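You operate a simulated robot arm through the tools that you are given. There is no shell and no other tool. Be economical: measure what you need, move in short steps, check, and stop when the job is done.

You run a simulated robot arm. Do the job below in one go: nothing can be reset, and whatever is moved stays where it is left.

Task
Switch off, move the dryer's plug to the free socket beside it, switch that on and run the dryer briefly.
Fine: switch the dryer off after.
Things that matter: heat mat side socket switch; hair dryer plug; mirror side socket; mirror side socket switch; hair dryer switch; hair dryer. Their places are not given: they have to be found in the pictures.

The check looks at the end state, three seconds after you hand in, the way a careful person would. Anything else that was tipped, shoved, dropped, spilled or broken makes it a failure.

Robot
A 6-joint arm with a two-finger parallel gripper, fixed in place. Base frame: the origin is at the foot of the arm, x ahead of it, y to its left, z up; the work surface is at about z = 0.752. Lengths are in m, angles in degrees, forces in N, time in s.
With the tool pointing down near the work surface it reaches from about 0.26 to 0.68 m from the base axis. Its first joint turns from -66.0 to 66.0 degrees. Payload 2.9 kg.
The TCP is the grasp point between the finger pads, 0.03 m short of the fingertips. In the tool frame z runs along the fingers and y along their closing line. The gripper opens to 0.11 m. The fingers are 0.02 m wide and 0.01 m thick; the gripper's body (0.048 by 0.112 m) begins 0.055 m behind the TCP.
Orientation is that of the tool frame in the base frame, as a unit quaternion [x, y, z, w]. With the fingers straight down and closing along the base's y, the tool's x points along the base's -x, its y along +y and its z along -z.

Tools
- The arm moves only by the tool jog_arm. Its argument "commands" is a list of rows, each an object (a shift or turn left out is 0, a gripper value left out holds the last) with "dp": the shift along the tool's x, y, z in units of 30 mm (1.0 is 30 mm), a list of three; "rot": the turn, a rotation vector about the tool's x, y, z in units of 4 degrees (1.0 is 4 degrees), a list of three; "grip": the closure, from 0 (fully open) to 1 (shut). In form: [{"dp": [dx, dy, dz], "rot": [ax, ay, az], "grip": grip}, ...]. A call has 1 to 8 rows; each row shifts and turns the commanded pose from where the row before left it, along the tool's axes as they then stand. A call with a number of a shift or a turn outside -1 to 1 is refused whole. A row lasts 0.2 s, in which the tool goes at most 0.05 m and 8.6 degrees; a call with a longer step from one row to the next is refused whole, and so is a gripper value outside its range. A pose out of reach is approached as far as the arm can. The call stops where the force on the tool passes 40 N (or 10 N more than at its start, if that is more) or the arm is blocked; 0.2 s more then pass. Each finger travels about 0.108 m/s and halts on what it meets, pressing with about 27 N; the grip force reading is that of the motor and also rises with nothing between the fingers. The clock runs only during rows and for 0.2 s after the last one: add rows that do not move to give the fingers time. It gives the time, the measured TCP pose, the force on the tool (base axes), the opening and the grip force at its end, in the units of the frame above (readings bear some noise), and new pictures: "views" is both (left out), scene, wrist or none.
- Cameras (640 x 400 px; columns grow to the right, rows downward): "scene" is fixed at [0.0761, 0.4333, 1.3688]; the picture's right is [-0.71, -0.70, 0.00], its down [-0.49, 0.50, -0.72] and it looks along [0.50, -0.51, -0.70] (base axes); focal length 270 px, centre (320, 200). "wrist" rides on the gripper at [-0.036, 0, -0.057] in the tool frame; the picture's right is [0.00, -1.00, 0.00], its down [0.97, 0.00, -0.24] and it looks along [0.24, 0.00, 0.97] (tool axes); focal length 218 px, centre (320, 200).
- point_at(camera, pixels): for up to 12 pixels [column, row] of the newest picture of that camera ("zoom" is the newest enlarged one), the place [x, y, z] in the base frame of the surface seen there, good to about 0.002 m, but the place of the scene camera against the robot may be out by one fixed shift of up to 0.012 m in any direction. The clock stands still meanwhile.
- zoom(camera, box): a new picture of the part [left, top, right, bottom] of that camera's present view, enlarged. The clock stands still meanwhile.
- job_done(): hands the job in; it is judged then, once.

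Work in short steps. Measure before you move; look again where a grasp or a placing could have gone wrong, and mend it. You have 80 turns and 120 pictures in all, those below and enlarged ones among them. Open the gripper and draw the arm clear of the work before you hand the job in, unless the task says otherwise; then end with one line.

The tools are called after "Request:" as name(argument=value, ...) on one line, values as JSON. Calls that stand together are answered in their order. jog_arm: Moves the arm, as the interface text tells. Its arguments: {"type":"object","properties":{"commands":{"type":"array","items":{"type":"object","properties":{"dp":{"type":"array","items":{"type":"number"}},"rot":{"type":"array","items":{"type":"number"}},"grip":{"type":"number"}}}},"views":{"type":"string","enum":["both","scene","wrist","none"]}},"required":["commands"]} The other tools are called the same way: point_at (camera, pixels) gives the place of the surface under pixels of a picture; zoom (camera, box) takes an enlarged picture of a part of a camera's view; job_done () hands the job in.

At the start:

```text
t: 0.0
eef_pos: [0.4927, 0.1411, 1.147]
tool_rot: [0.0, 1.0, 0.0, 0.0]
ft_force: [0.7, -0.5, -0.7]
gripper_width: 0.1099
grip_force: 0.0
```

scene: 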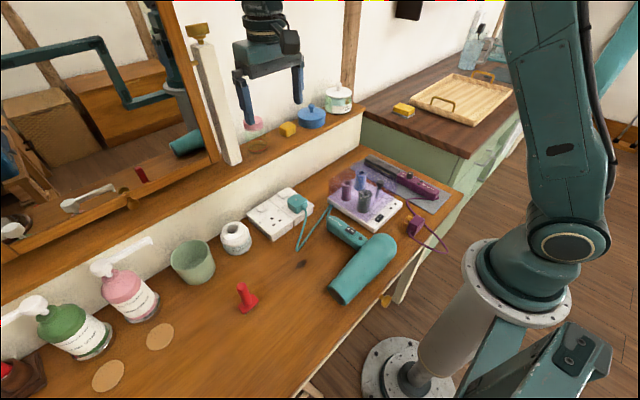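
wrist: 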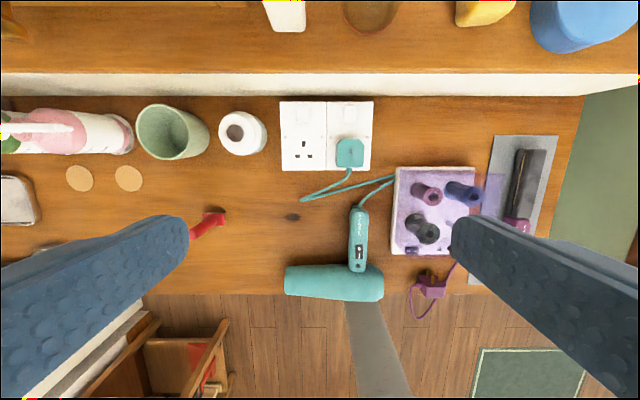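

The wrist picture shows the double socket at (326,135) with the teal plug at (350,152), and the dryer with its switch around (360,250). I zoom in on both.

Request:
zoom(camera="wrist", box=[262, 85, 422, 185])

Request:
zoom(camera="wrist", box=[270, 200, 430, 300])

Request:
zoom(camera="scene", box=[230, 170, 390, 270])

```text
4.00 times, centred on (342, 135) of wrist
```

zoom: 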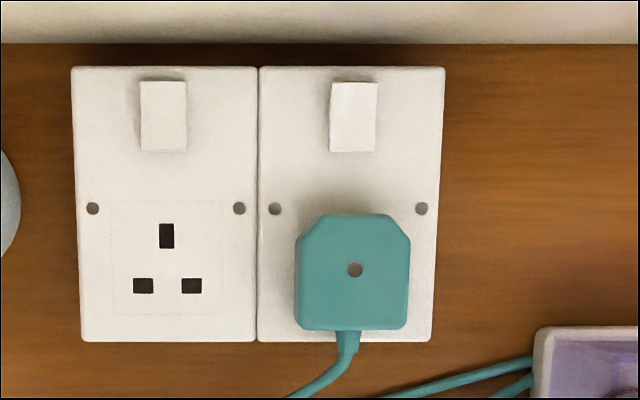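

```text
4.00 times, centred on (350, 250) of wrist
```

zoom: 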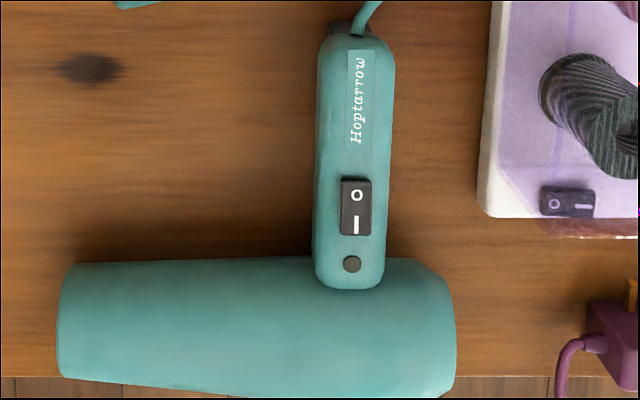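

```text
4.00 times, centred on (310, 220) of scene
```

zoom: 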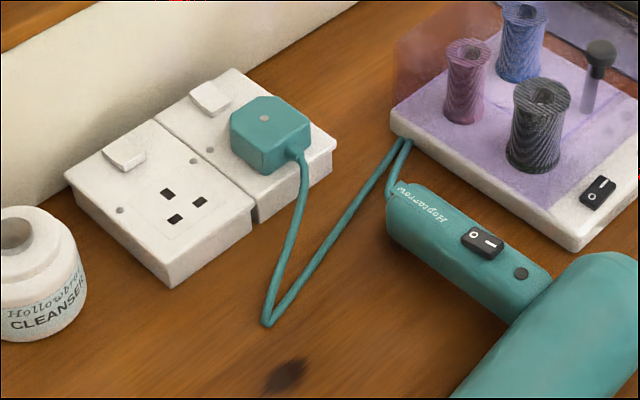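

The rocker states need to be read, so I measure points on both socket rockers, the plug, holes and the dryer switch.

Request:
point_at(camera="wrist", pixels=[[302.5, 106.5], [302.5, 114], [302.5, 121], [350, 107], [350, 114], [350, 121], [350, 143], [350, 163], [338, 152], [362, 152], [350, 152], [322, 112]])

Request:
point_at(camera="wrist", pixels=[[303.5, 144], [298, 156.5], [310, 156.5], [303, 151], [359, 246], [359, 251], [359, 257], [359, 235], [350, 250], [368, 250], [358, 266], [340, 285]])

Request:
point_at(camera="zoom", pixels=[[105, 158], [124, 152], [140, 148], [195, 105], [210, 97], [225, 92], [270, 118], [168, 193], [175, 219], [200, 201], [473, 236], [491, 245]])

```text
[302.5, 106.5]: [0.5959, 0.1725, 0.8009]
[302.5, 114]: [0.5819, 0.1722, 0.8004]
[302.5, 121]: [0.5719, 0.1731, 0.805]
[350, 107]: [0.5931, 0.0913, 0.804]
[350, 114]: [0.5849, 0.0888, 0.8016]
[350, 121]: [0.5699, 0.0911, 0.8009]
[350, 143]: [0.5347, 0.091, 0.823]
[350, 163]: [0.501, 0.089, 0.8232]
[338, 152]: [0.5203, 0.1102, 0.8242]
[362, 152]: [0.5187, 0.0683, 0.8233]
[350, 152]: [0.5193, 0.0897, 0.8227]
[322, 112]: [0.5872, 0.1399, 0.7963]
```

```text
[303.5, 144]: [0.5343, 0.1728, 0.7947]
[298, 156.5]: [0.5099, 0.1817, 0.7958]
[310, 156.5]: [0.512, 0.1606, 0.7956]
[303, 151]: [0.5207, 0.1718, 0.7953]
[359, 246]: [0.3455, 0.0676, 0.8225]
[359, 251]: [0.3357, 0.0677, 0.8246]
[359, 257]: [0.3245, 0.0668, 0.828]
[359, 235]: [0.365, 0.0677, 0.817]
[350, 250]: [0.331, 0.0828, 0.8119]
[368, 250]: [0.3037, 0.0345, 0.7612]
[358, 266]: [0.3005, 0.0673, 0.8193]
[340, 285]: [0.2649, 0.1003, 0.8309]
```

```text
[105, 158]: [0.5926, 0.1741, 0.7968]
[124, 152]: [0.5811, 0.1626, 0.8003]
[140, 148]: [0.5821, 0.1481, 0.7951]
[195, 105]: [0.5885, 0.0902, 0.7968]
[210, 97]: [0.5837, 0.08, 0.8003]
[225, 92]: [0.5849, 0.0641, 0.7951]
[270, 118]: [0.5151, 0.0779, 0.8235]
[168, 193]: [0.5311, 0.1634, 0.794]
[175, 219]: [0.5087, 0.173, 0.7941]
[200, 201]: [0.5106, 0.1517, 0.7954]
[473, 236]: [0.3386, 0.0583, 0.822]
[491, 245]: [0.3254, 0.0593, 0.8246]
```

Rocker heights tell the states: the left one's near end is high (off) and the right one's far end is high (on). The dryer's I end is high (off). I check the ledge height behind the sockets for clearance.

Request:
point_at(camera="wrist", pixels=[[350, 97], [350, 85], [350, 76], [350, 70], [350, 50], [300, 28], [283, 15], [368, 30], [475, 20], [240, 130], [240, 60], [430, 195]])

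```text
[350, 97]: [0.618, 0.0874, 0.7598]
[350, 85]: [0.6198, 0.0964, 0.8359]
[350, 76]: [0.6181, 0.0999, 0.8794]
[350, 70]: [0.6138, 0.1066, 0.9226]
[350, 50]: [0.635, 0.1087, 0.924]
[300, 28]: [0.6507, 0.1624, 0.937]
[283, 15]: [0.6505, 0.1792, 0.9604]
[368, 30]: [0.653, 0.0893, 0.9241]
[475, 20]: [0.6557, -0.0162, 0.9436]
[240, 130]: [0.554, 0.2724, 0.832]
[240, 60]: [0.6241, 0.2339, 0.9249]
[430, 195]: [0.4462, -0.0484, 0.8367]
```

The ledge (edge at x≈0.615, top z≈0.923) stands close behind the sockets. I close the gripper and tilt the tool 30° so that the fingers point forward while the body stays clear, and align to y=0.0905.

Request:
jog_arm(commands=[{"dp": [0, -0.211, 0], "rot": [0, -0.9375, 0], "grip": 1}, {"dp": [0, -0.211, 0], "rot": [0, -0.9375, 0]}, {"dp": [0, -0.211, 0], "rot": [0, -0.9375, 0]}, {"dp": [0, -0.211, 0], "rot": [0, -0.9375, 0]}, {"dp": [0, -0.211, 0], "rot": [0, -0.9375, 0]}, {"dp": [0, -0.211, 0], "rot": [0, -0.9375, 0]}, {"dp": [0, -0.211, 0], "rot": [0, -0.9375, 0]}, {"dp": [0, -0.211, 0], "rot": [0, -0.9375, 0]}], views="none")

```text
t: 1.8
eef_pos: [0.494, 0.0903, 1.1486]
tool_rot: [0.0, 0.966, -0.001, 0.26]
ft_force: [0.3, -1.2, 0.6]
gripper_width: 0.0
grip_force: 26.9
```

The tilt is right. I descend most of the way toward the right rocker.

Request:
jog_arm(commands=[{"dp": [0.257, 0, 0.9587]}, {"dp": [0.257, 0, 0.9587]}, {"dp": [0.257, 0, 0.9587]}, {"dp": [0.257, 0, 0.9587]}, {"dp": [0.257, 0, 0.9587]}, {"dp": [0.257, 0, 0.9587]}, {"dp": [0.257, 0, 0.9587]}, {"dp": [0.257, 0, 0.9587]}])

```text
t: 3.6
eef_pos: [0.5564, 0.0908, 0.9163]
tool_rot: [-0.001, 0.966, 0.001, 0.26]
ft_force: [-0.1, -0.2, -0.8]
gripper_width: 0.0
grip_force: 26.6
```

scene: 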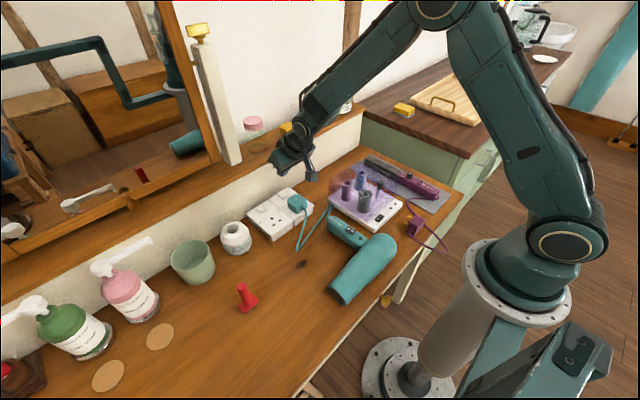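
wrist: 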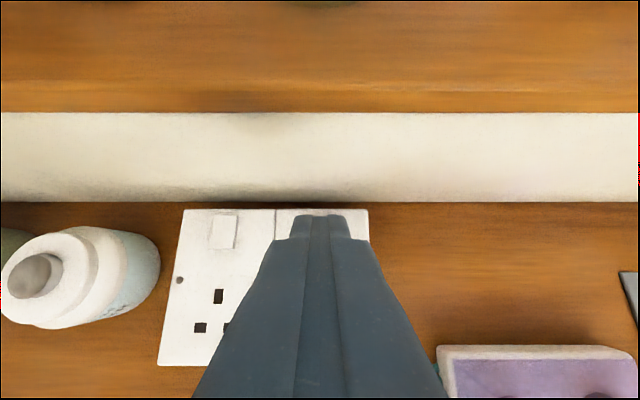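

The fingers hide the right rocker; I re-measure the visible features closely (left rocker at (223,232), plate edges, earth hole at (218,296)).

Request:
point_at(camera="wrist", pixels=[[225, 217], [223, 232], [220, 247], [212, 232], [234, 232], [185, 212], [276, 213], [367, 213], [218, 296], [200, 328], [179, 280], [320, 110]])

Request:
zoom(camera="wrist", box=[150, 190, 310, 290])

```text
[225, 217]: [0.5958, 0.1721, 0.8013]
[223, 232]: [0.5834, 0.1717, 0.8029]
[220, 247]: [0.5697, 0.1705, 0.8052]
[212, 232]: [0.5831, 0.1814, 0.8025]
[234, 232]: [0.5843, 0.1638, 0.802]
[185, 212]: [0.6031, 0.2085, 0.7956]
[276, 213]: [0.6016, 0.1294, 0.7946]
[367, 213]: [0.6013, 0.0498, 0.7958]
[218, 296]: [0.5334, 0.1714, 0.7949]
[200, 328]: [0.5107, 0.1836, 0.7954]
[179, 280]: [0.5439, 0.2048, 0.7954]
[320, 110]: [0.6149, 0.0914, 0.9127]
```

```text
4.00 times, centred on (230, 240) of wrist
```

zoom: 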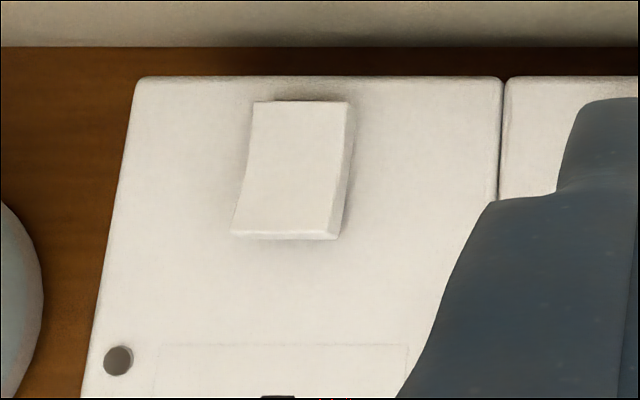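

To give the camera more clearance from the ledge I tilt 10° more, then come to about 8 mm above the far end of the right rocker.

Request:
jog_arm(commands=[{"rot": [0, -0.84, 0]}, {"rot": [0, -0.83, 0]}, {"rot": [0, -0.83, 0]}, {"dp": [0.35, 0, 0.79]}, {"dp": [0.35, 0, 0.79]}, {"dp": [0.35, 0, 0.79]}, {}])

```text
t: 5.2
eef_pos: [0.5769, 0.09, 0.8407]
tool_rot: [-0.001, 0.94, 0.0, 0.342]
ft_force: [0.2, 0.4, 0.0]
gripper_width: 0.0
grip_force: 26.5
```

scene: 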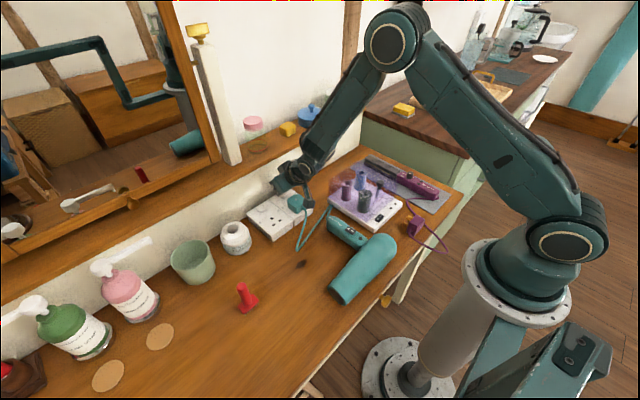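
wrist: 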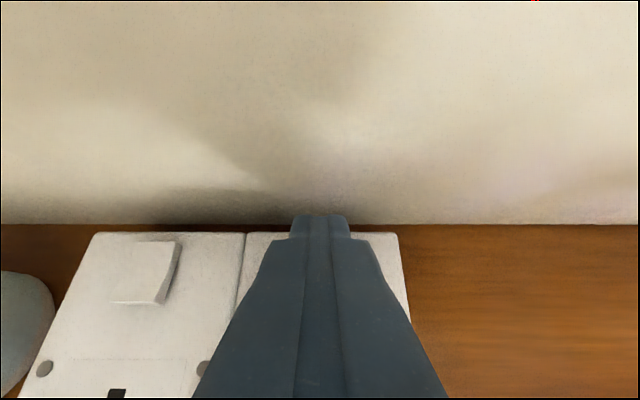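

The tip stands just above the far end of the right rocker. I press straight down in small steps, watching the force.

Request:
jog_arm(commands=[{"dp": [0.0, 0, 0.18]}, {"dp": [0.086, 0, 0.102]}, {"dp": [0.043, 0, 0.051]}, {"dp": [0.043, 0, 0.051]}, {}], views="none")

```text
t: 6.4
eef_pos: [0.5806, 0.0909, 0.8311]
tool_rot: [0.0, 0.939, 0.0, 0.345]
ft_force: [-3.5, -1.4, 20.9]
gripper_width: 0.0002
grip_force: 27.3
```

Contact with 21 N; I press a little further.

Request:
jog_arm(commands=[{"dp": [0.03, 0, 0.035]}, {"dp": [0.03, 0, 0.035]}, {}], views="none")

```text
t: 7.0
eef_pos: [0.5833, 0.0914, 0.832]
tool_rot: [0.0, 0.937, 0.0, 0.348]
ft_force: [-0.5, -0.4, 2.5]
gripper_width: 0.0
grip_force: 27.5
stopped in row 3: the force on the tool passed its limit (the readings are from after the stop); the commanded pose is now the measured one
```

The force limit tripped, probably from the rocker bottoming. I back off along the tool axis and look.

Request:
jog_arm(commands=[{"dp": [-0.3, 0, -0.6]}, {"dp": [-0.5, 0, -1]}, {"dp": [0, 1, -0.5]}, {"dp": [0, 0.8, -0.3]}, {}])

Request:
zoom(camera="wrist", box=[220, 180, 460, 330])

Request:
zoom(camera="scene", box=[240, 180, 320, 230])

```text
t: 8.2
eef_pos: [0.5534, 0.1454, 0.9024]
tool_rot: [0.0, 0.938, 0.0, 0.348]
ft_force: [-0.3, 0.3, 0.6]
gripper_width: 0.0
grip_force: 26.9
```

scene: 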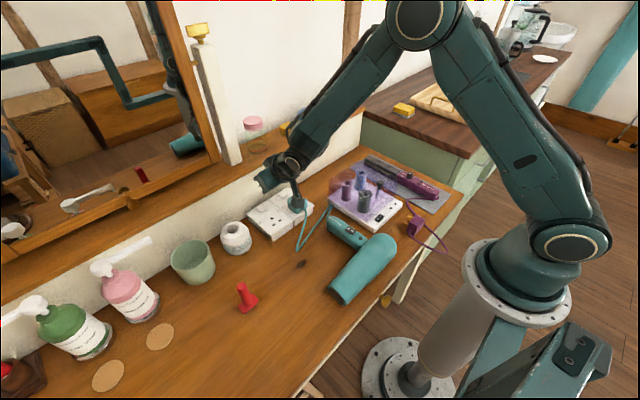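
wrist: 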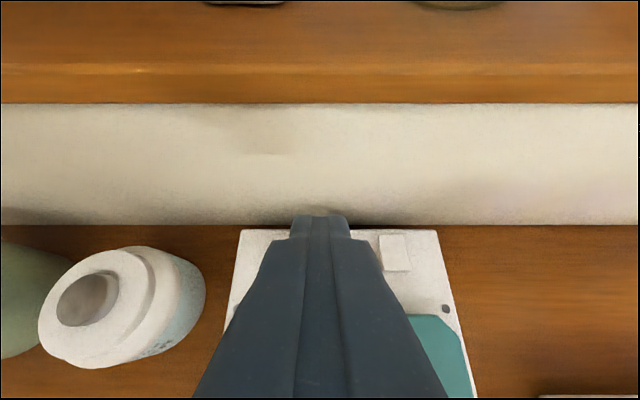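

```text
2.67 times, centred on (340, 255) of wrist
```

zoom: 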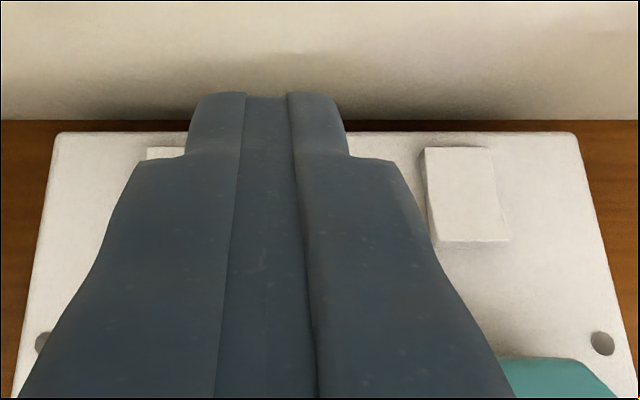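

```text
8.00 times, centred on (280, 205) of scene
```

zoom: 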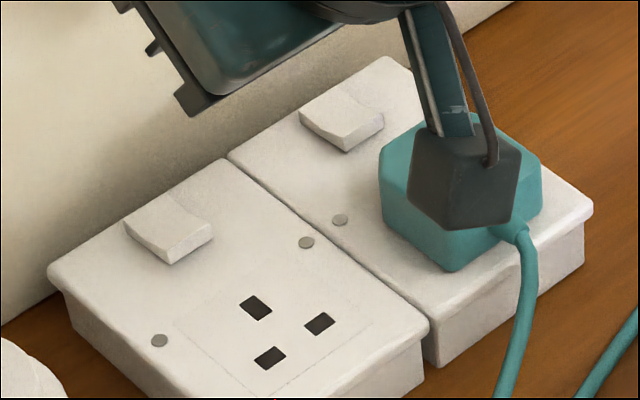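

Now the right rocker matches the left one, near end raised, so the socket is off. I raise the arm and turn the tool back vertical with the gripper open.

Request:
jog_arm(commands=[{"dp": [0, 0, -1], "rot": [0, 1, 0]}, {"dp": [0, -0.3, -0.5], "rot": [0, 1, 0]}, {"dp": [0, -0.4, 0], "rot": [0, 1, 0], "grip": 0.3}, {"dp": [0, -0.4, 0], "rot": [0, 1, 0]}, {"dp": [0, -0.4, 0], "rot": [0, 1, 0]}, {"dp": [0, -0.36, 0], "rot": [0, 1, 0]}, {"rot": [0, 1, 0]}, {"rot": [0, 1, 0]}], views="none")

Request:
jog_arm(commands=[{"rot": [0, 1, 0]}, {"rot": [0, 1, 0]}, {"rot": [0, 0.18, 0]}, {}])

```text
t: 10.1
eef_pos: [0.5241, 0.0895, 0.936]
tool_rot: [-0.001, 0.997, 0.0, 0.074]
ft_force: [1.0, -0.3, 0.2]
gripper_width: 0.0772
grip_force: 0.1
```

```text
t: 11.1
eef_pos: [0.5259, 0.0905, 0.9364]
tool_rot: [-0.001, 1.0, 0.001, -0.001]
ft_force: [0.3, -0.1, -0.3]
gripper_width: 0.0771
grip_force: 0.0
```

scene: 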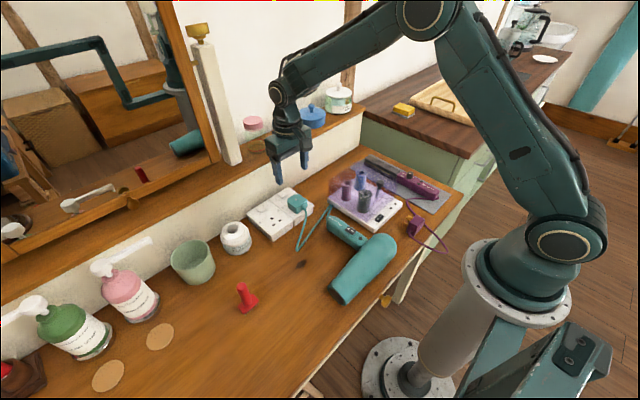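
wrist: 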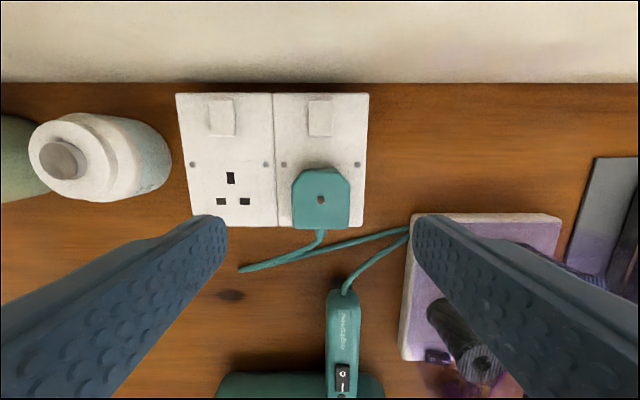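

A good close view with the plug at (321,199); I measure plug edges, holes and screws precisely.

Request:
zoom(camera="wrist", box=[170, 85, 378, 235])

Request:
point_at(camera="wrist", pixels=[[293, 200], [350, 200], [321, 170], [321, 199], [321, 227], [230.5, 178], [221, 201], [244.5, 201], [192, 164], [266, 164], [284, 164], [358, 165]])

```text
2.67 times, centred on (274, 160) of wrist
```

zoom: 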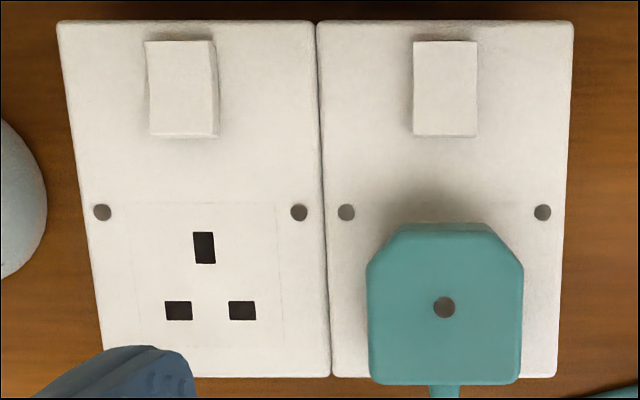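

```text
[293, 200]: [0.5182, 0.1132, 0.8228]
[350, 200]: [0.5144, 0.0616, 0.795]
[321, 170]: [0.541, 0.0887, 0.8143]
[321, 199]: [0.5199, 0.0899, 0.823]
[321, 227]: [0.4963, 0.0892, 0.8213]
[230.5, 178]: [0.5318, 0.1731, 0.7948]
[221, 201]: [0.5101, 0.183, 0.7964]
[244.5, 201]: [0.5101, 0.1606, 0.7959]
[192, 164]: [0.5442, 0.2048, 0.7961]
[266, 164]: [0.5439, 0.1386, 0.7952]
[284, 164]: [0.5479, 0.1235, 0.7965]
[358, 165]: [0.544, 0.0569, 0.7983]
```

Plug centre is about (0.519, 0.090), top z 0.823; the free socket lies +0.082 m in y. I descend around the plug.

Request:
jog_arm(commands=[{"dp": [0.23, 0, 0.9]}, {"dp": [0, 0, 0.9]}, {"dp": [0, 0, 0.9]}, {"dp": [0, 0, 0.85]}, {}])

```text
t: 12.2
eef_pos: [0.5166, 0.0897, 0.8285]
tool_rot: [-0.001, 1.0, 0.0, -0.001]
ft_force: [0.9, -0.8, 0.8]
gripper_width: 0.0771
grip_force: 0.1
```

scene: 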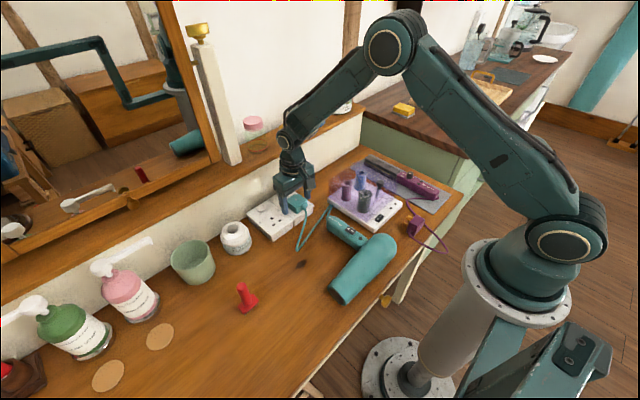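
wrist: 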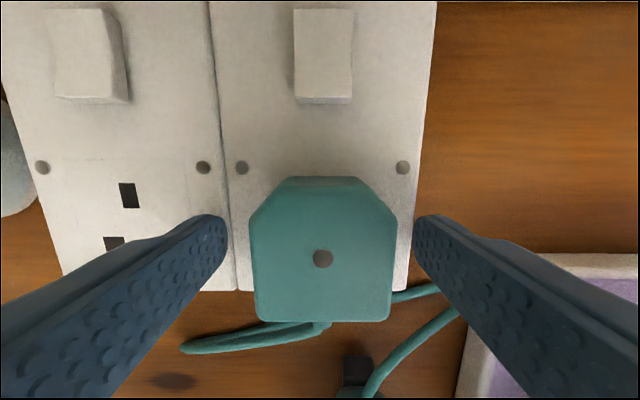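

The plug sits centred between the fingers. I close and wait.

Request:
jog_arm(commands=[{"grip": 1}, {}, {}, {}], views="none")

```text
t: 13.2
eef_pos: [0.5178, 0.0893, 0.8282]
tool_rot: [0.0, 1.0, -0.001, -0.001]
ft_force: [0.8, -2.2, -1.7]
gripper_width: 0.0472
grip_force: 27.4
```

Gripped at 47 mm. I pull straight up in steps.

Request:
jog_arm(commands=[{"dp": [0, 0, -0.15]}, {"dp": [0, 0, -0.2]}, {"dp": [0, 0, -0.3]}, {"dp": [0, 0, -0.4]}, {"dp": [0, 0, -0.5]}, {}])

```text
t: 14.7
eef_pos: [0.518, 0.0892, 0.8764]
tool_rot: [-0.001, 1.0, 0.0, -0.001]
ft_force: [0.2, -0.8, -1.3]
gripper_width: 0.047
grip_force: 26.7
```

scene: 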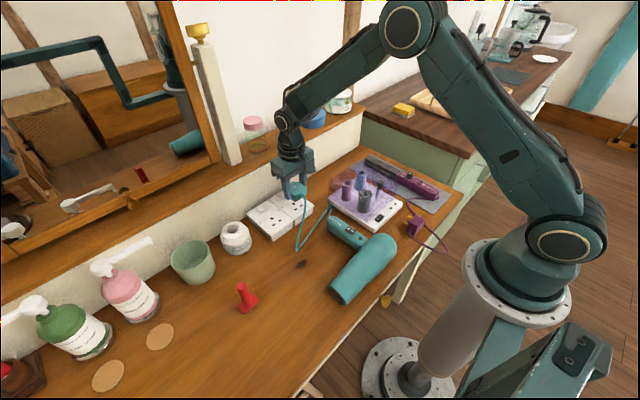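
wrist: 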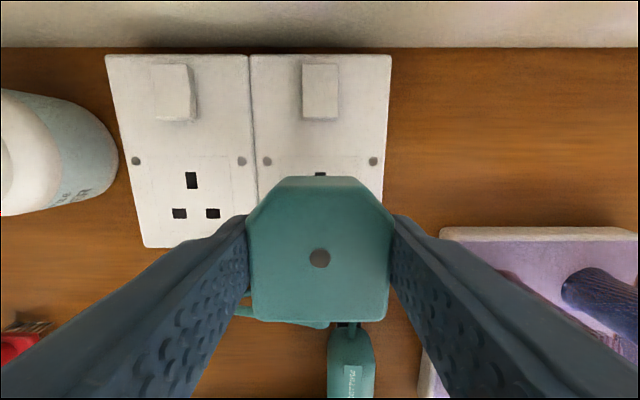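

The plug is out, and the right socket's earth hole shows at (321,175) with the left one at (191,180). I measure both for the exact shift.

Request:
zoom(camera="wrist", box=[120, 120, 400, 295])

Request:
point_at(camera="wrist", pixels=[[191, 180], [320.5, 174], [135.5, 161], [241.5, 161], [267, 161], [373, 161], [179, 213], [213, 213]])

```text
2.29 times, centred on (260, 208) of wrist
```

zoom: 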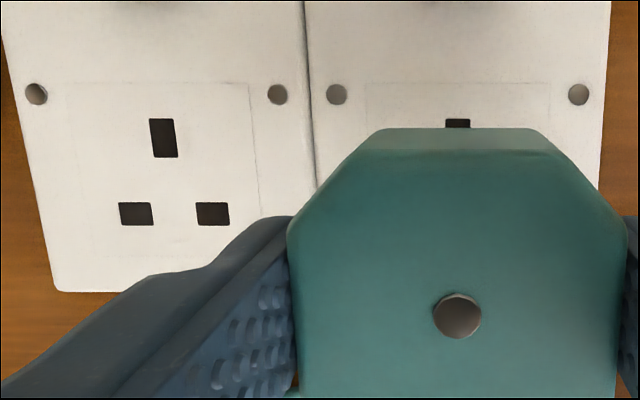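

```text
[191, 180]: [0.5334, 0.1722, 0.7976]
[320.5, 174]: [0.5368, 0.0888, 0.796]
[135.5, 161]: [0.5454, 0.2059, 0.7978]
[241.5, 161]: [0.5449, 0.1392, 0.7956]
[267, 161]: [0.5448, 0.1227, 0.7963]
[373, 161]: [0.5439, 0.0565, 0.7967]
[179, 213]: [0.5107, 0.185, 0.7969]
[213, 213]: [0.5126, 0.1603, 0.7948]
```

Shift is +0.0823 m in y. I move there; afterwards the left plate's screws should appear at (267,161) and (373,161).

Request:
jog_arm(commands=[{"dp": [0, 0.684, 0]}, {"dp": [0, 0.684, 0]}, {"dp": [0, 0.684, 0]}, {"dp": [0, 0.684, 0]}, {}, {}])

Request:
zoom(camera="wrist", box=[240, 120, 520, 295])

```text
t: 16.1
eef_pos: [0.5188, 0.1714, 0.8769]
tool_rot: [-0.002, 1.0, -0.001, -0.001]
ft_force: [0.7, 0.1, -0.9]
gripper_width: 0.0471
grip_force: 26.7
```

scene: 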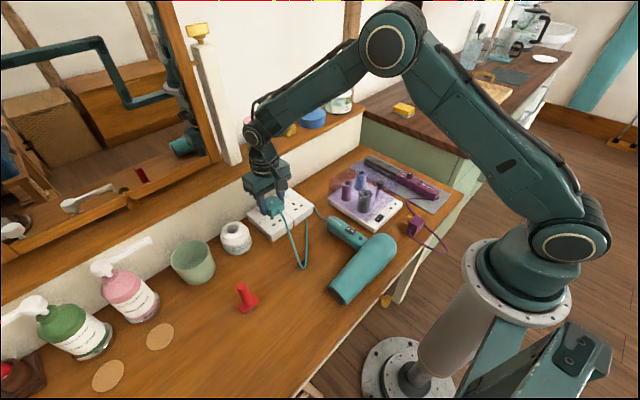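
wrist: 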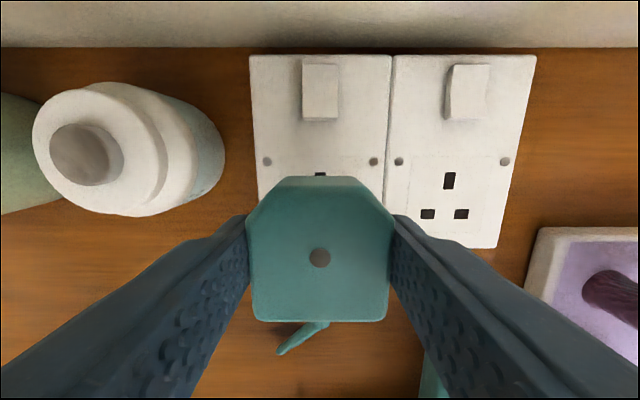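

```text
2.29 times, centred on (380, 208) of wrist
```

zoom: 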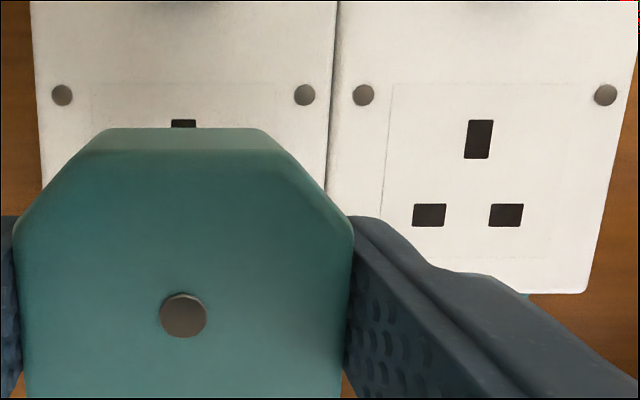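

The screws match within under a pixel (62/305 in the enlargement against the expected 63/305). I insert straight down by 48 mm.

Request:
jog_arm(commands=[{"dp": [0, 0, 0.5]}, {"dp": [0, 0, 0.4]}, {"dp": [0, 0, 0.25]}, {"dp": [0, 0, 0.2]}, {"dp": [0, 0, 0.15]}, {"dp": [0, 0, 0.1]}, {}])

```text
t: 17.6
eef_pos: [0.5178, 0.1712, 0.8277]
tool_rot: [0.0, 1.0, 0.001, -0.002]
ft_force: [-6.5, -2.7, 7.6]
gripper_width: 0.0471
grip_force: 27.3
```

scene: 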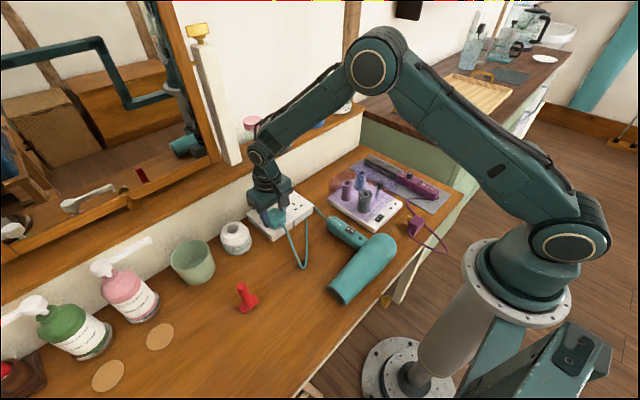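
wrist: 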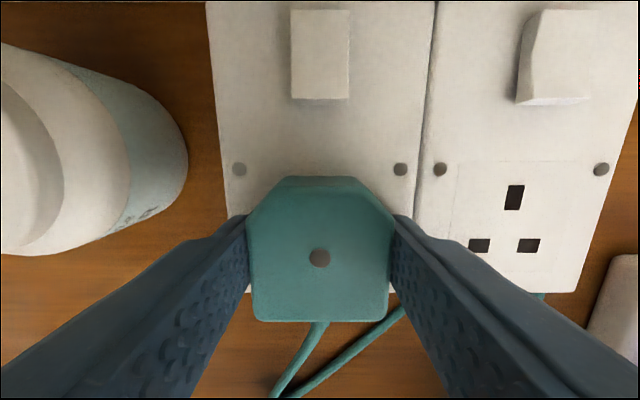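

The plug is seated at the same height as before. I nudge it down 1 mm, open modestly because the jar is near on the left, and rise.

Request:
jog_arm(commands=[{"dp": [0, 0, 0.04]}, {}, {"grip": 0.42}, {}, {}, {"dp": [0, 0, -0.5]}, {"dp": [0, 0, -1]}, {"dp": [0, 0, -1]}])

Request:
zoom(camera="scene", box=[220, 180, 348, 260])

```text
t: 19.4
eef_pos: [0.5192, 0.1725, 0.9021]
tool_rot: [-0.001, 1.0, 0.0, -0.001]
ft_force: [0.4, -0.4, -0.1]
gripper_width: 0.0639
grip_force: 0.1
```

scene: 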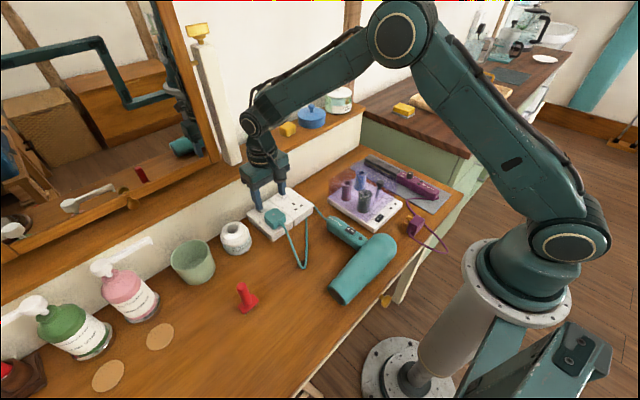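
wrist: 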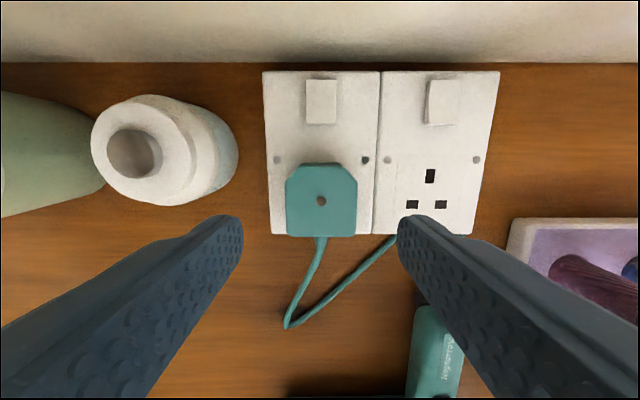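

```text
5.00 times, centred on (284, 220) of scene
```

zoom: 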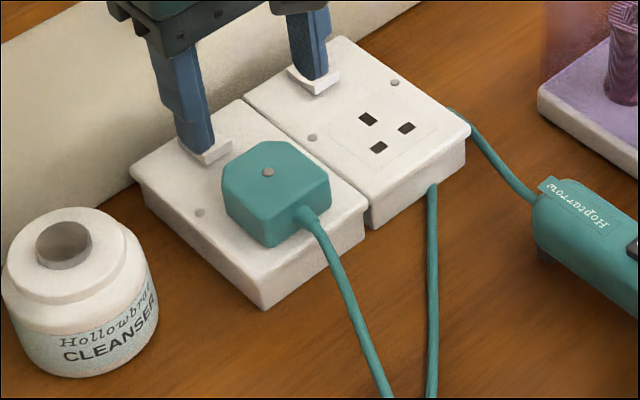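

The plug is fully in the mirror-side socket. Next I close the gripper and tilt 30° to press the near end of the left rocker (0.572, 0.172).

Request:
jog_arm(commands=[{"rot": [0, -0.9375, 0], "grip": 1}, {"rot": [0, -0.9375, 0]}, {"rot": [0, -0.9375, 0]}, {"rot": [0, -0.9375, 0]}, {"rot": [0, -0.9375, 0]}, {"rot": [0, -0.9375, 0]}, {"rot": [0, -0.9375, 0]}, {"rot": [0, -0.9375, 0]}], views="none")

```text
t: 21.2
eef_pos: [0.5185, 0.1723, 0.9009]
tool_rot: [-0.001, 0.966, 0.0, 0.258]
ft_force: [0.1, 0.4, -0.4]
gripper_width: 0.0
grip_force: 27.0
```

I move to about 8 mm above the near end of the left rocker.

Request:
jog_arm(commands=[{"dp": [-0.148, 0, 0.816]}, {"dp": [-0.148, 0, 0.816]}, {"dp": [-0.148, 0, 0.816]}, {}])

Request:
zoom(camera="scene", box=[220, 180, 348, 260])

```text
t: 22.2
eef_pos: [0.5682, 0.1723, 0.8449]
tool_rot: [0.0, 0.966, 0.0, 0.258]
ft_force: [1.1, 0.2, -0.5]
gripper_width: 0.0
grip_force: 26.6
```

scene: 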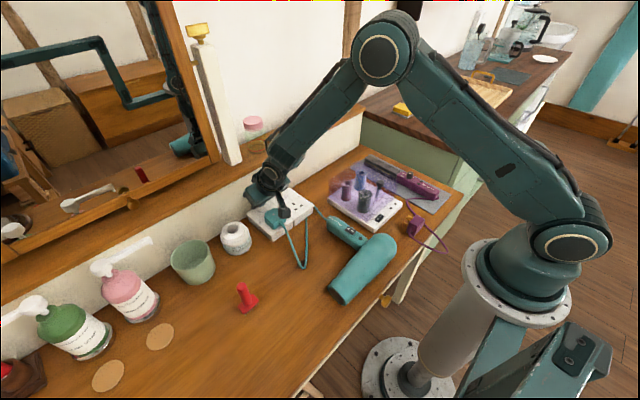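
wrist: 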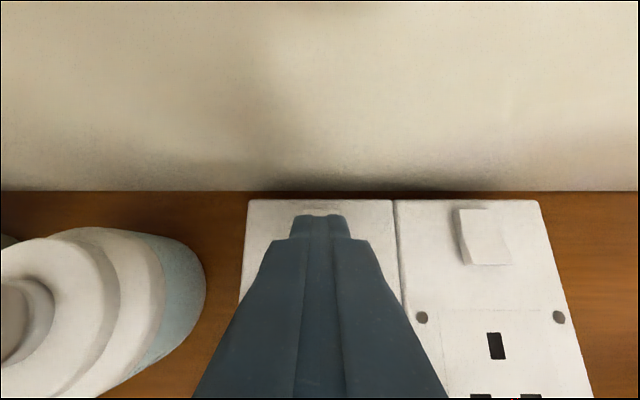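

```text
5.00 times, centred on (284, 220) of scene
```

zoom: 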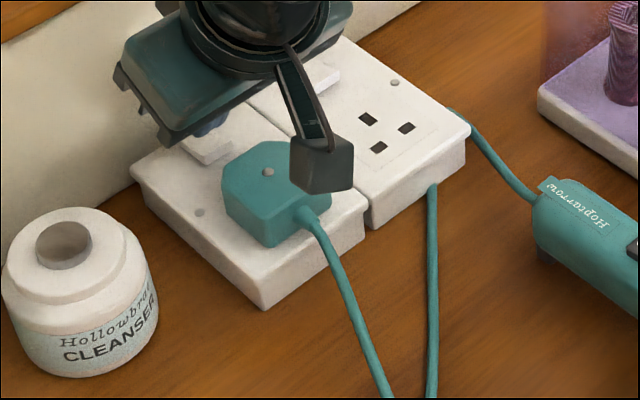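

I press down in small steps on the near end.

Request:
jog_arm(commands=[{"dp": [0.191, 0, 0.198]}, {"dp": [0.033, 0, 0.058]}, {"dp": [0.033, 0, 0.058]}, {}], views="none")

```text
t: 23.2
eef_pos: [0.5652, 0.1718, 0.8343]
tool_rot: [-0.001, 0.966, 0.0, 0.258]
ft_force: [-1.2, -1.1, 3.0]
gripper_width: 0.0
grip_force: 26.9
```

Light contact (3 N); I continue in small steps.

Request:
jog_arm(commands=[{"dp": [0.033, 0, 0.058]}, {"dp": [0.017, 0, 0.029]}, {"dp": [0.017, 0, 0.029]}, {}], views="none")

```text
t: 24.0
eef_pos: [0.5659, 0.1724, 0.8335]
tool_rot: [-0.001, 0.965, 0.001, 0.261]
ft_force: [-3.0, -1.1, 5.3]
gripper_width: 0.0001
grip_force: 26.8
stopped in row 3: the force on the tool passed its limit (the readings are from after the stop); the commanded pose is now the measured one
```

The force limit tripped again, as with the first rocker. I retract and check the rocker.

Request:
jog_arm(commands=[{"dp": [0, 0, -0.7]}, {"dp": [0, 0, -1]}, {"dp": [0, -0.8, -0.6]}, {"dp": [0, -1, 0]}, {}])

Request:
zoom(camera="scene", box=[230, 180, 326, 240])

Request:
zoom(camera="wrist", box=[160, 170, 480, 370])

```text
t: 25.2
eef_pos: [0.5305, 0.1178, 0.8938]
tool_rot: [0.0, 0.965, 0.001, 0.26]
ft_force: [0.4, 0.1, -0.3]
gripper_width: 0.0
grip_force: 26.4
```

scene: 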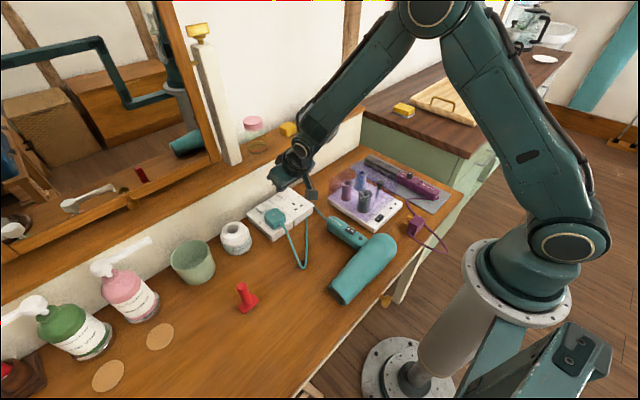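
wrist: 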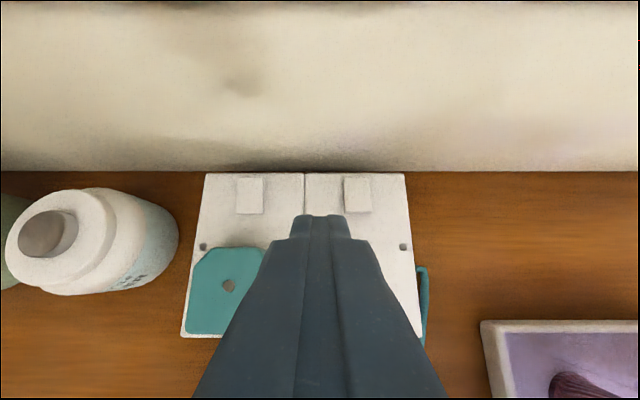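

```text
6.67 times, centred on (278, 210) of scene
```

zoom: 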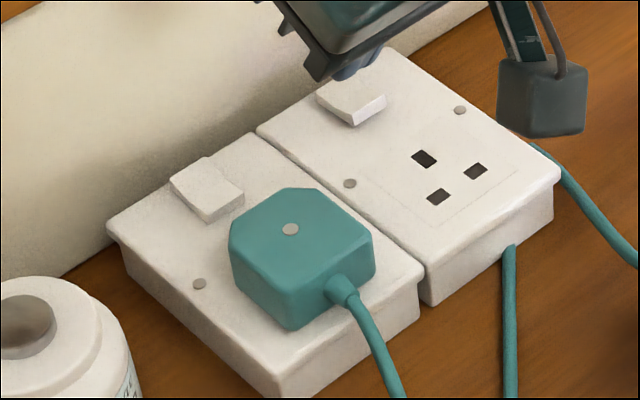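

```text
2.00 times, centred on (320, 270) of wrist
```

zoom: 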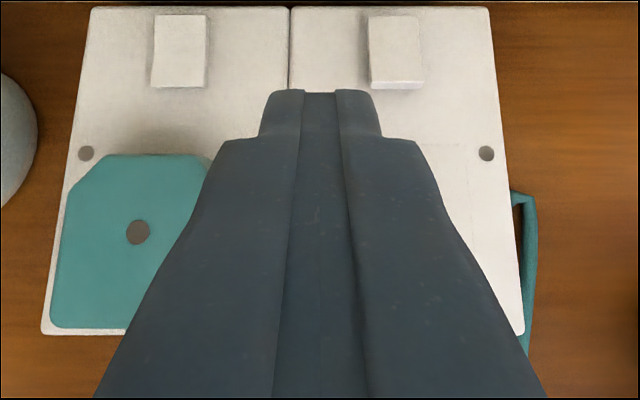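

The left rocker's near end now looks lowered compared with the right one. I confirm with heights.

Request:
point_at(camera="wrist", pixels=[[250, 180], [250, 196], [249, 210], [357, 181], [358, 194], [358, 207]])

```text
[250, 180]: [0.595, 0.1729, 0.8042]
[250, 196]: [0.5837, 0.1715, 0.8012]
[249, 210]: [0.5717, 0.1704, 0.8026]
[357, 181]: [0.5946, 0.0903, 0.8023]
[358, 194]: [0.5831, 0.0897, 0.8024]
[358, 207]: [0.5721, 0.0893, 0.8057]
```

Mirror-side socket is on and the heat-mat side is off. I raise, return to vertical and travel towards the dryer's handle.

Request:
jog_arm(commands=[{"dp": [0, 0, -1], "rot": [0, 0.944, 0]}, {"dp": [0, 0, -1], "rot": [0, 0.944, 0]}, {"dp": [0.8, -0.28, -0.2], "rot": [0, 0.944, 0]}, {"dp": [0.8, -0.28, -0.2], "rot": [0, 0.944, 0]}, {"dp": [0.8, -0.28, -0.2], "rot": [0, 0.944, 0]}, {"dp": [0.8, -0.28, 0], "rot": [0, 0.944, 0]}, {"dp": [0.8, -0.28, 0], "rot": [0, 0.944, 0]}, {"dp": [0.2, -0.28, 0], "rot": [0, 0.944, 0]}])

Request:
zoom(camera="scene", box=[310, 190, 438, 270])

```text
t: 27.0
eef_pos: [0.375, 0.0689, 0.9298]
tool_rot: [0.0, 1.0, 0.0, -0.001]
ft_force: [0.3, 0.2, -0.2]
gripper_width: 0.0
grip_force: 27.7
```

scene: 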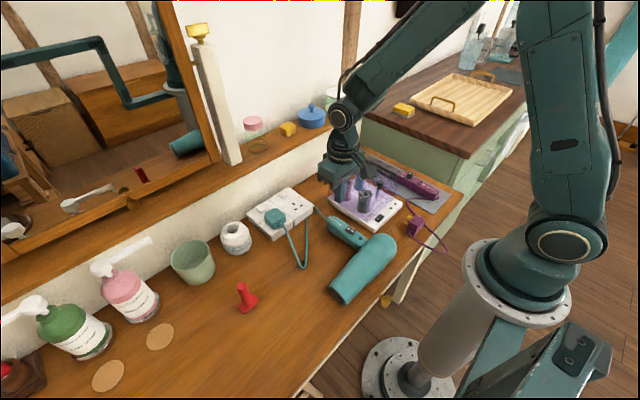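
wrist: 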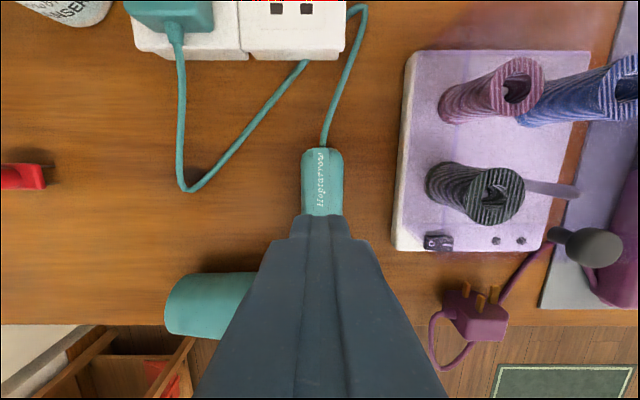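

```text
5.00 times, centred on (374, 230) of scene
```

zoom: 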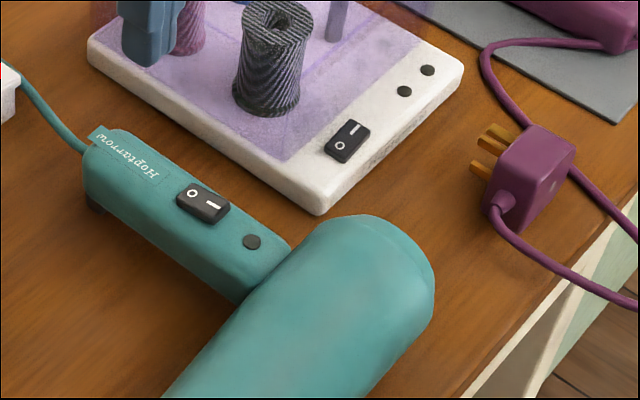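

I measure the switch from the scene enlargement and the roller heights for clearance.

Request:
point_at(camera="zoom", pixels=[[187, 194], [193, 194], [203, 200], [212, 206], [220, 211], [251, 242], [150, 170], [192, 186], [208, 222], [270, 20]])

Request:
point_at(camera="wrist", pixels=[[495, 200], [450, 190], [520, 85], [590, 245], [322, 180], [304, 180], [342, 180]])

```text
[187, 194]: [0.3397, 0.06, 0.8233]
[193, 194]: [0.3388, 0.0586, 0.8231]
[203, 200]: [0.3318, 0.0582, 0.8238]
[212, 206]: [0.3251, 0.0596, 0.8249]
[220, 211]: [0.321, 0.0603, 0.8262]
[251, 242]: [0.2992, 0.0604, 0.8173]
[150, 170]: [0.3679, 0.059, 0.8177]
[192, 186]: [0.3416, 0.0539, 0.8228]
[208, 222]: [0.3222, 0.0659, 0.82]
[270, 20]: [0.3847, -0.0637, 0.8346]
```

```text
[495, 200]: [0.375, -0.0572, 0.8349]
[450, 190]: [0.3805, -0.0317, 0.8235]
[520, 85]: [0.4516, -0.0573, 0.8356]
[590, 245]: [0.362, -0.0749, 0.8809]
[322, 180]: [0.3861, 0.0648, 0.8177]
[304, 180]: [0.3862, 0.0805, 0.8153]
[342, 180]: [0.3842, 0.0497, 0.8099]
```

Everything by the dryer is unmoved and the rollers are well below the gripper body. I hover over the I end of the dryer switch (0.321, 0.0675).

Request:
jog_arm(commands=[{"dp": [0.92, -0.05, 0]}, {"dp": [0.913, 0, 0.4]}, {"dp": [0, 0, 0.85]}, {"dp": [0, 0, 0.85]}, {}])

Request:
zoom(camera="scene", box=[310, 190, 438, 270])

```text
t: 28.2
eef_pos: [0.3208, 0.0665, 0.8676]
tool_rot: [-0.002, 1.0, 0.001, -0.001]
ft_force: [-0.7, 0.2, 0.1]
gripper_width: 0.0001
grip_force: 26.9
```

scene: 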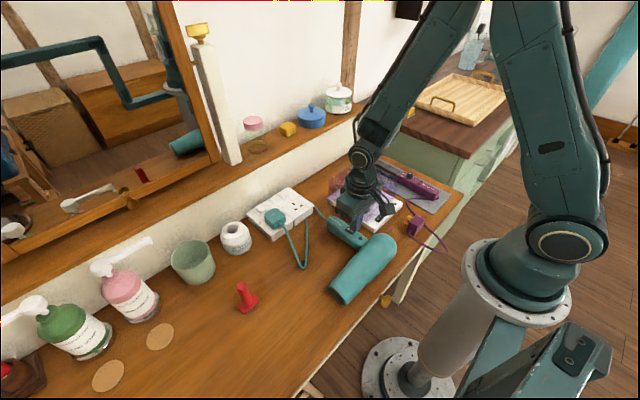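
wrist: 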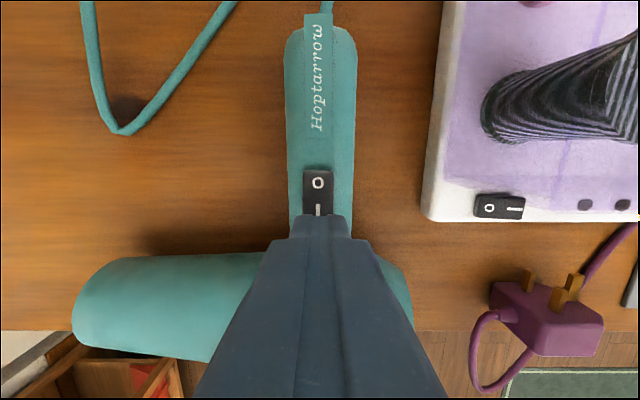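

```text
5.00 times, centred on (374, 230) of scene
```

zoom: 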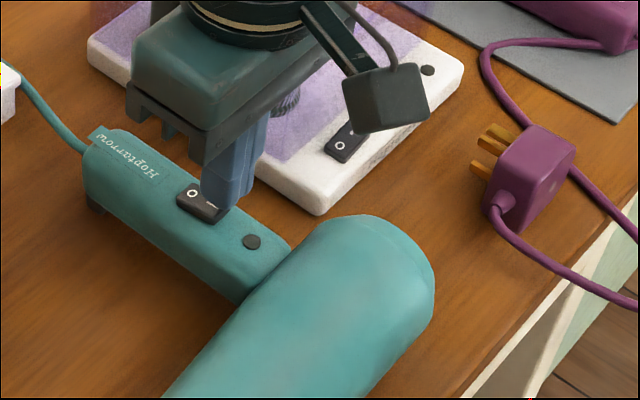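

The fingertips are right over the I end. I press down gently.

Request:
jog_arm(commands=[{"dp": [0, 0, 0.25]}, {"dp": [0, 0, 0.06]}, {"dp": [0, 0, 0.04]}, {}], views="none")

```text
t: 29.2
eef_pos: [0.3209, 0.066, 0.8583]
tool_rot: [0.0, 1.0, 0.001, -0.001]
ft_force: [-1.2, -0.4, 1.7]
gripper_width: 0.0
grip_force: 26.9
```

Request:
jog_arm(commands=[{"dp": [0, 0, 0.05]}, {"dp": [0, 0, 0.04]}, {}], views="none")

```text
t: 30.0
eef_pos: [0.3206, 0.066, 0.8544]
tool_rot: [-0.001, 1.0, 0.001, -0.002]
ft_force: [-5.2, -0.9, 9.2]
gripper_width: 0.0
grip_force: 26.6
```

Force is rising (9 N at z=0.854); a little further.

Request:
jog_arm(commands=[{"dp": [0, 0, 0.04]}, {"dp": [0, 0, 0.03]}, {}], views="none")

```text
t: 30.6
eef_pos: [0.3194, 0.065, 0.8552]
tool_rot: [0.0, 1.0, 0.0, -0.001]
ft_force: [-4.3, -1.9, 12.0]
gripper_width: 0.0
grip_force: 27.1
stopped in row 2: the force on the tool passed its limit (the readings are from after the stop); the commanded pose is now the measured one
```

The limit tripped as with the other switches. I lift and look at the dryer switch.

Request:
jog_arm(commands=[{"dp": [0, 0, -0.5]}, {"dp": [0, 0, -0.5]}, {}])

Request:
zoom(camera="scene", box=[310, 190, 438, 270])

Request:
zoom(camera="wrist", box=[240, 140, 400, 240])

```text
t: 31.4
eef_pos: [0.3212, 0.0657, 0.8838]
tool_rot: [0.001, 1.0, 0.0, -0.001]
ft_force: [0.4, 0.1, -0.1]
gripper_width: 0.0001
grip_force: 27.0
```

scene: 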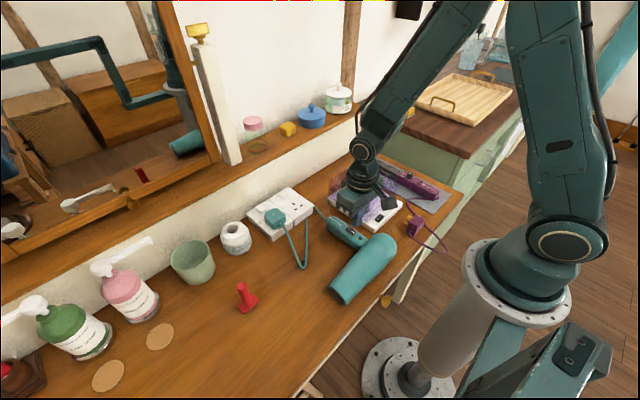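
wrist: 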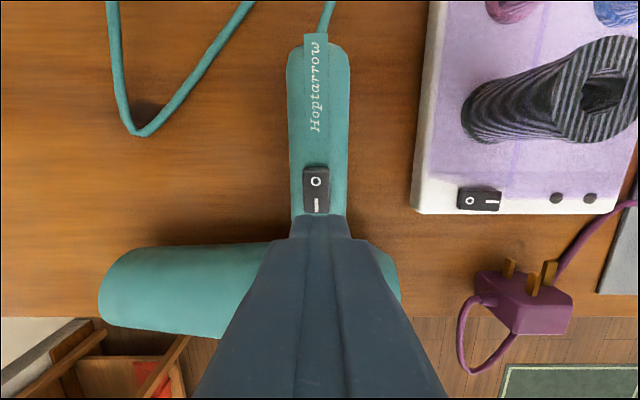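

```text
5.00 times, centred on (374, 230) of scene
```

zoom: 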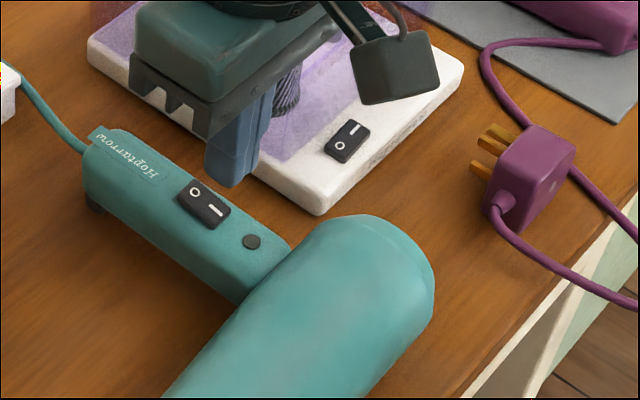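

```text
4.00 times, centred on (320, 190) of wrist
```

zoom: 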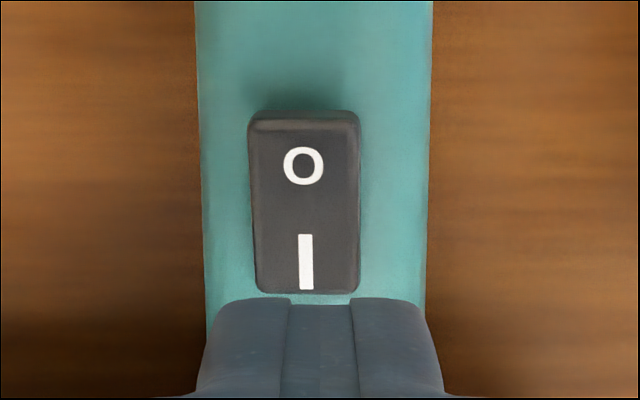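

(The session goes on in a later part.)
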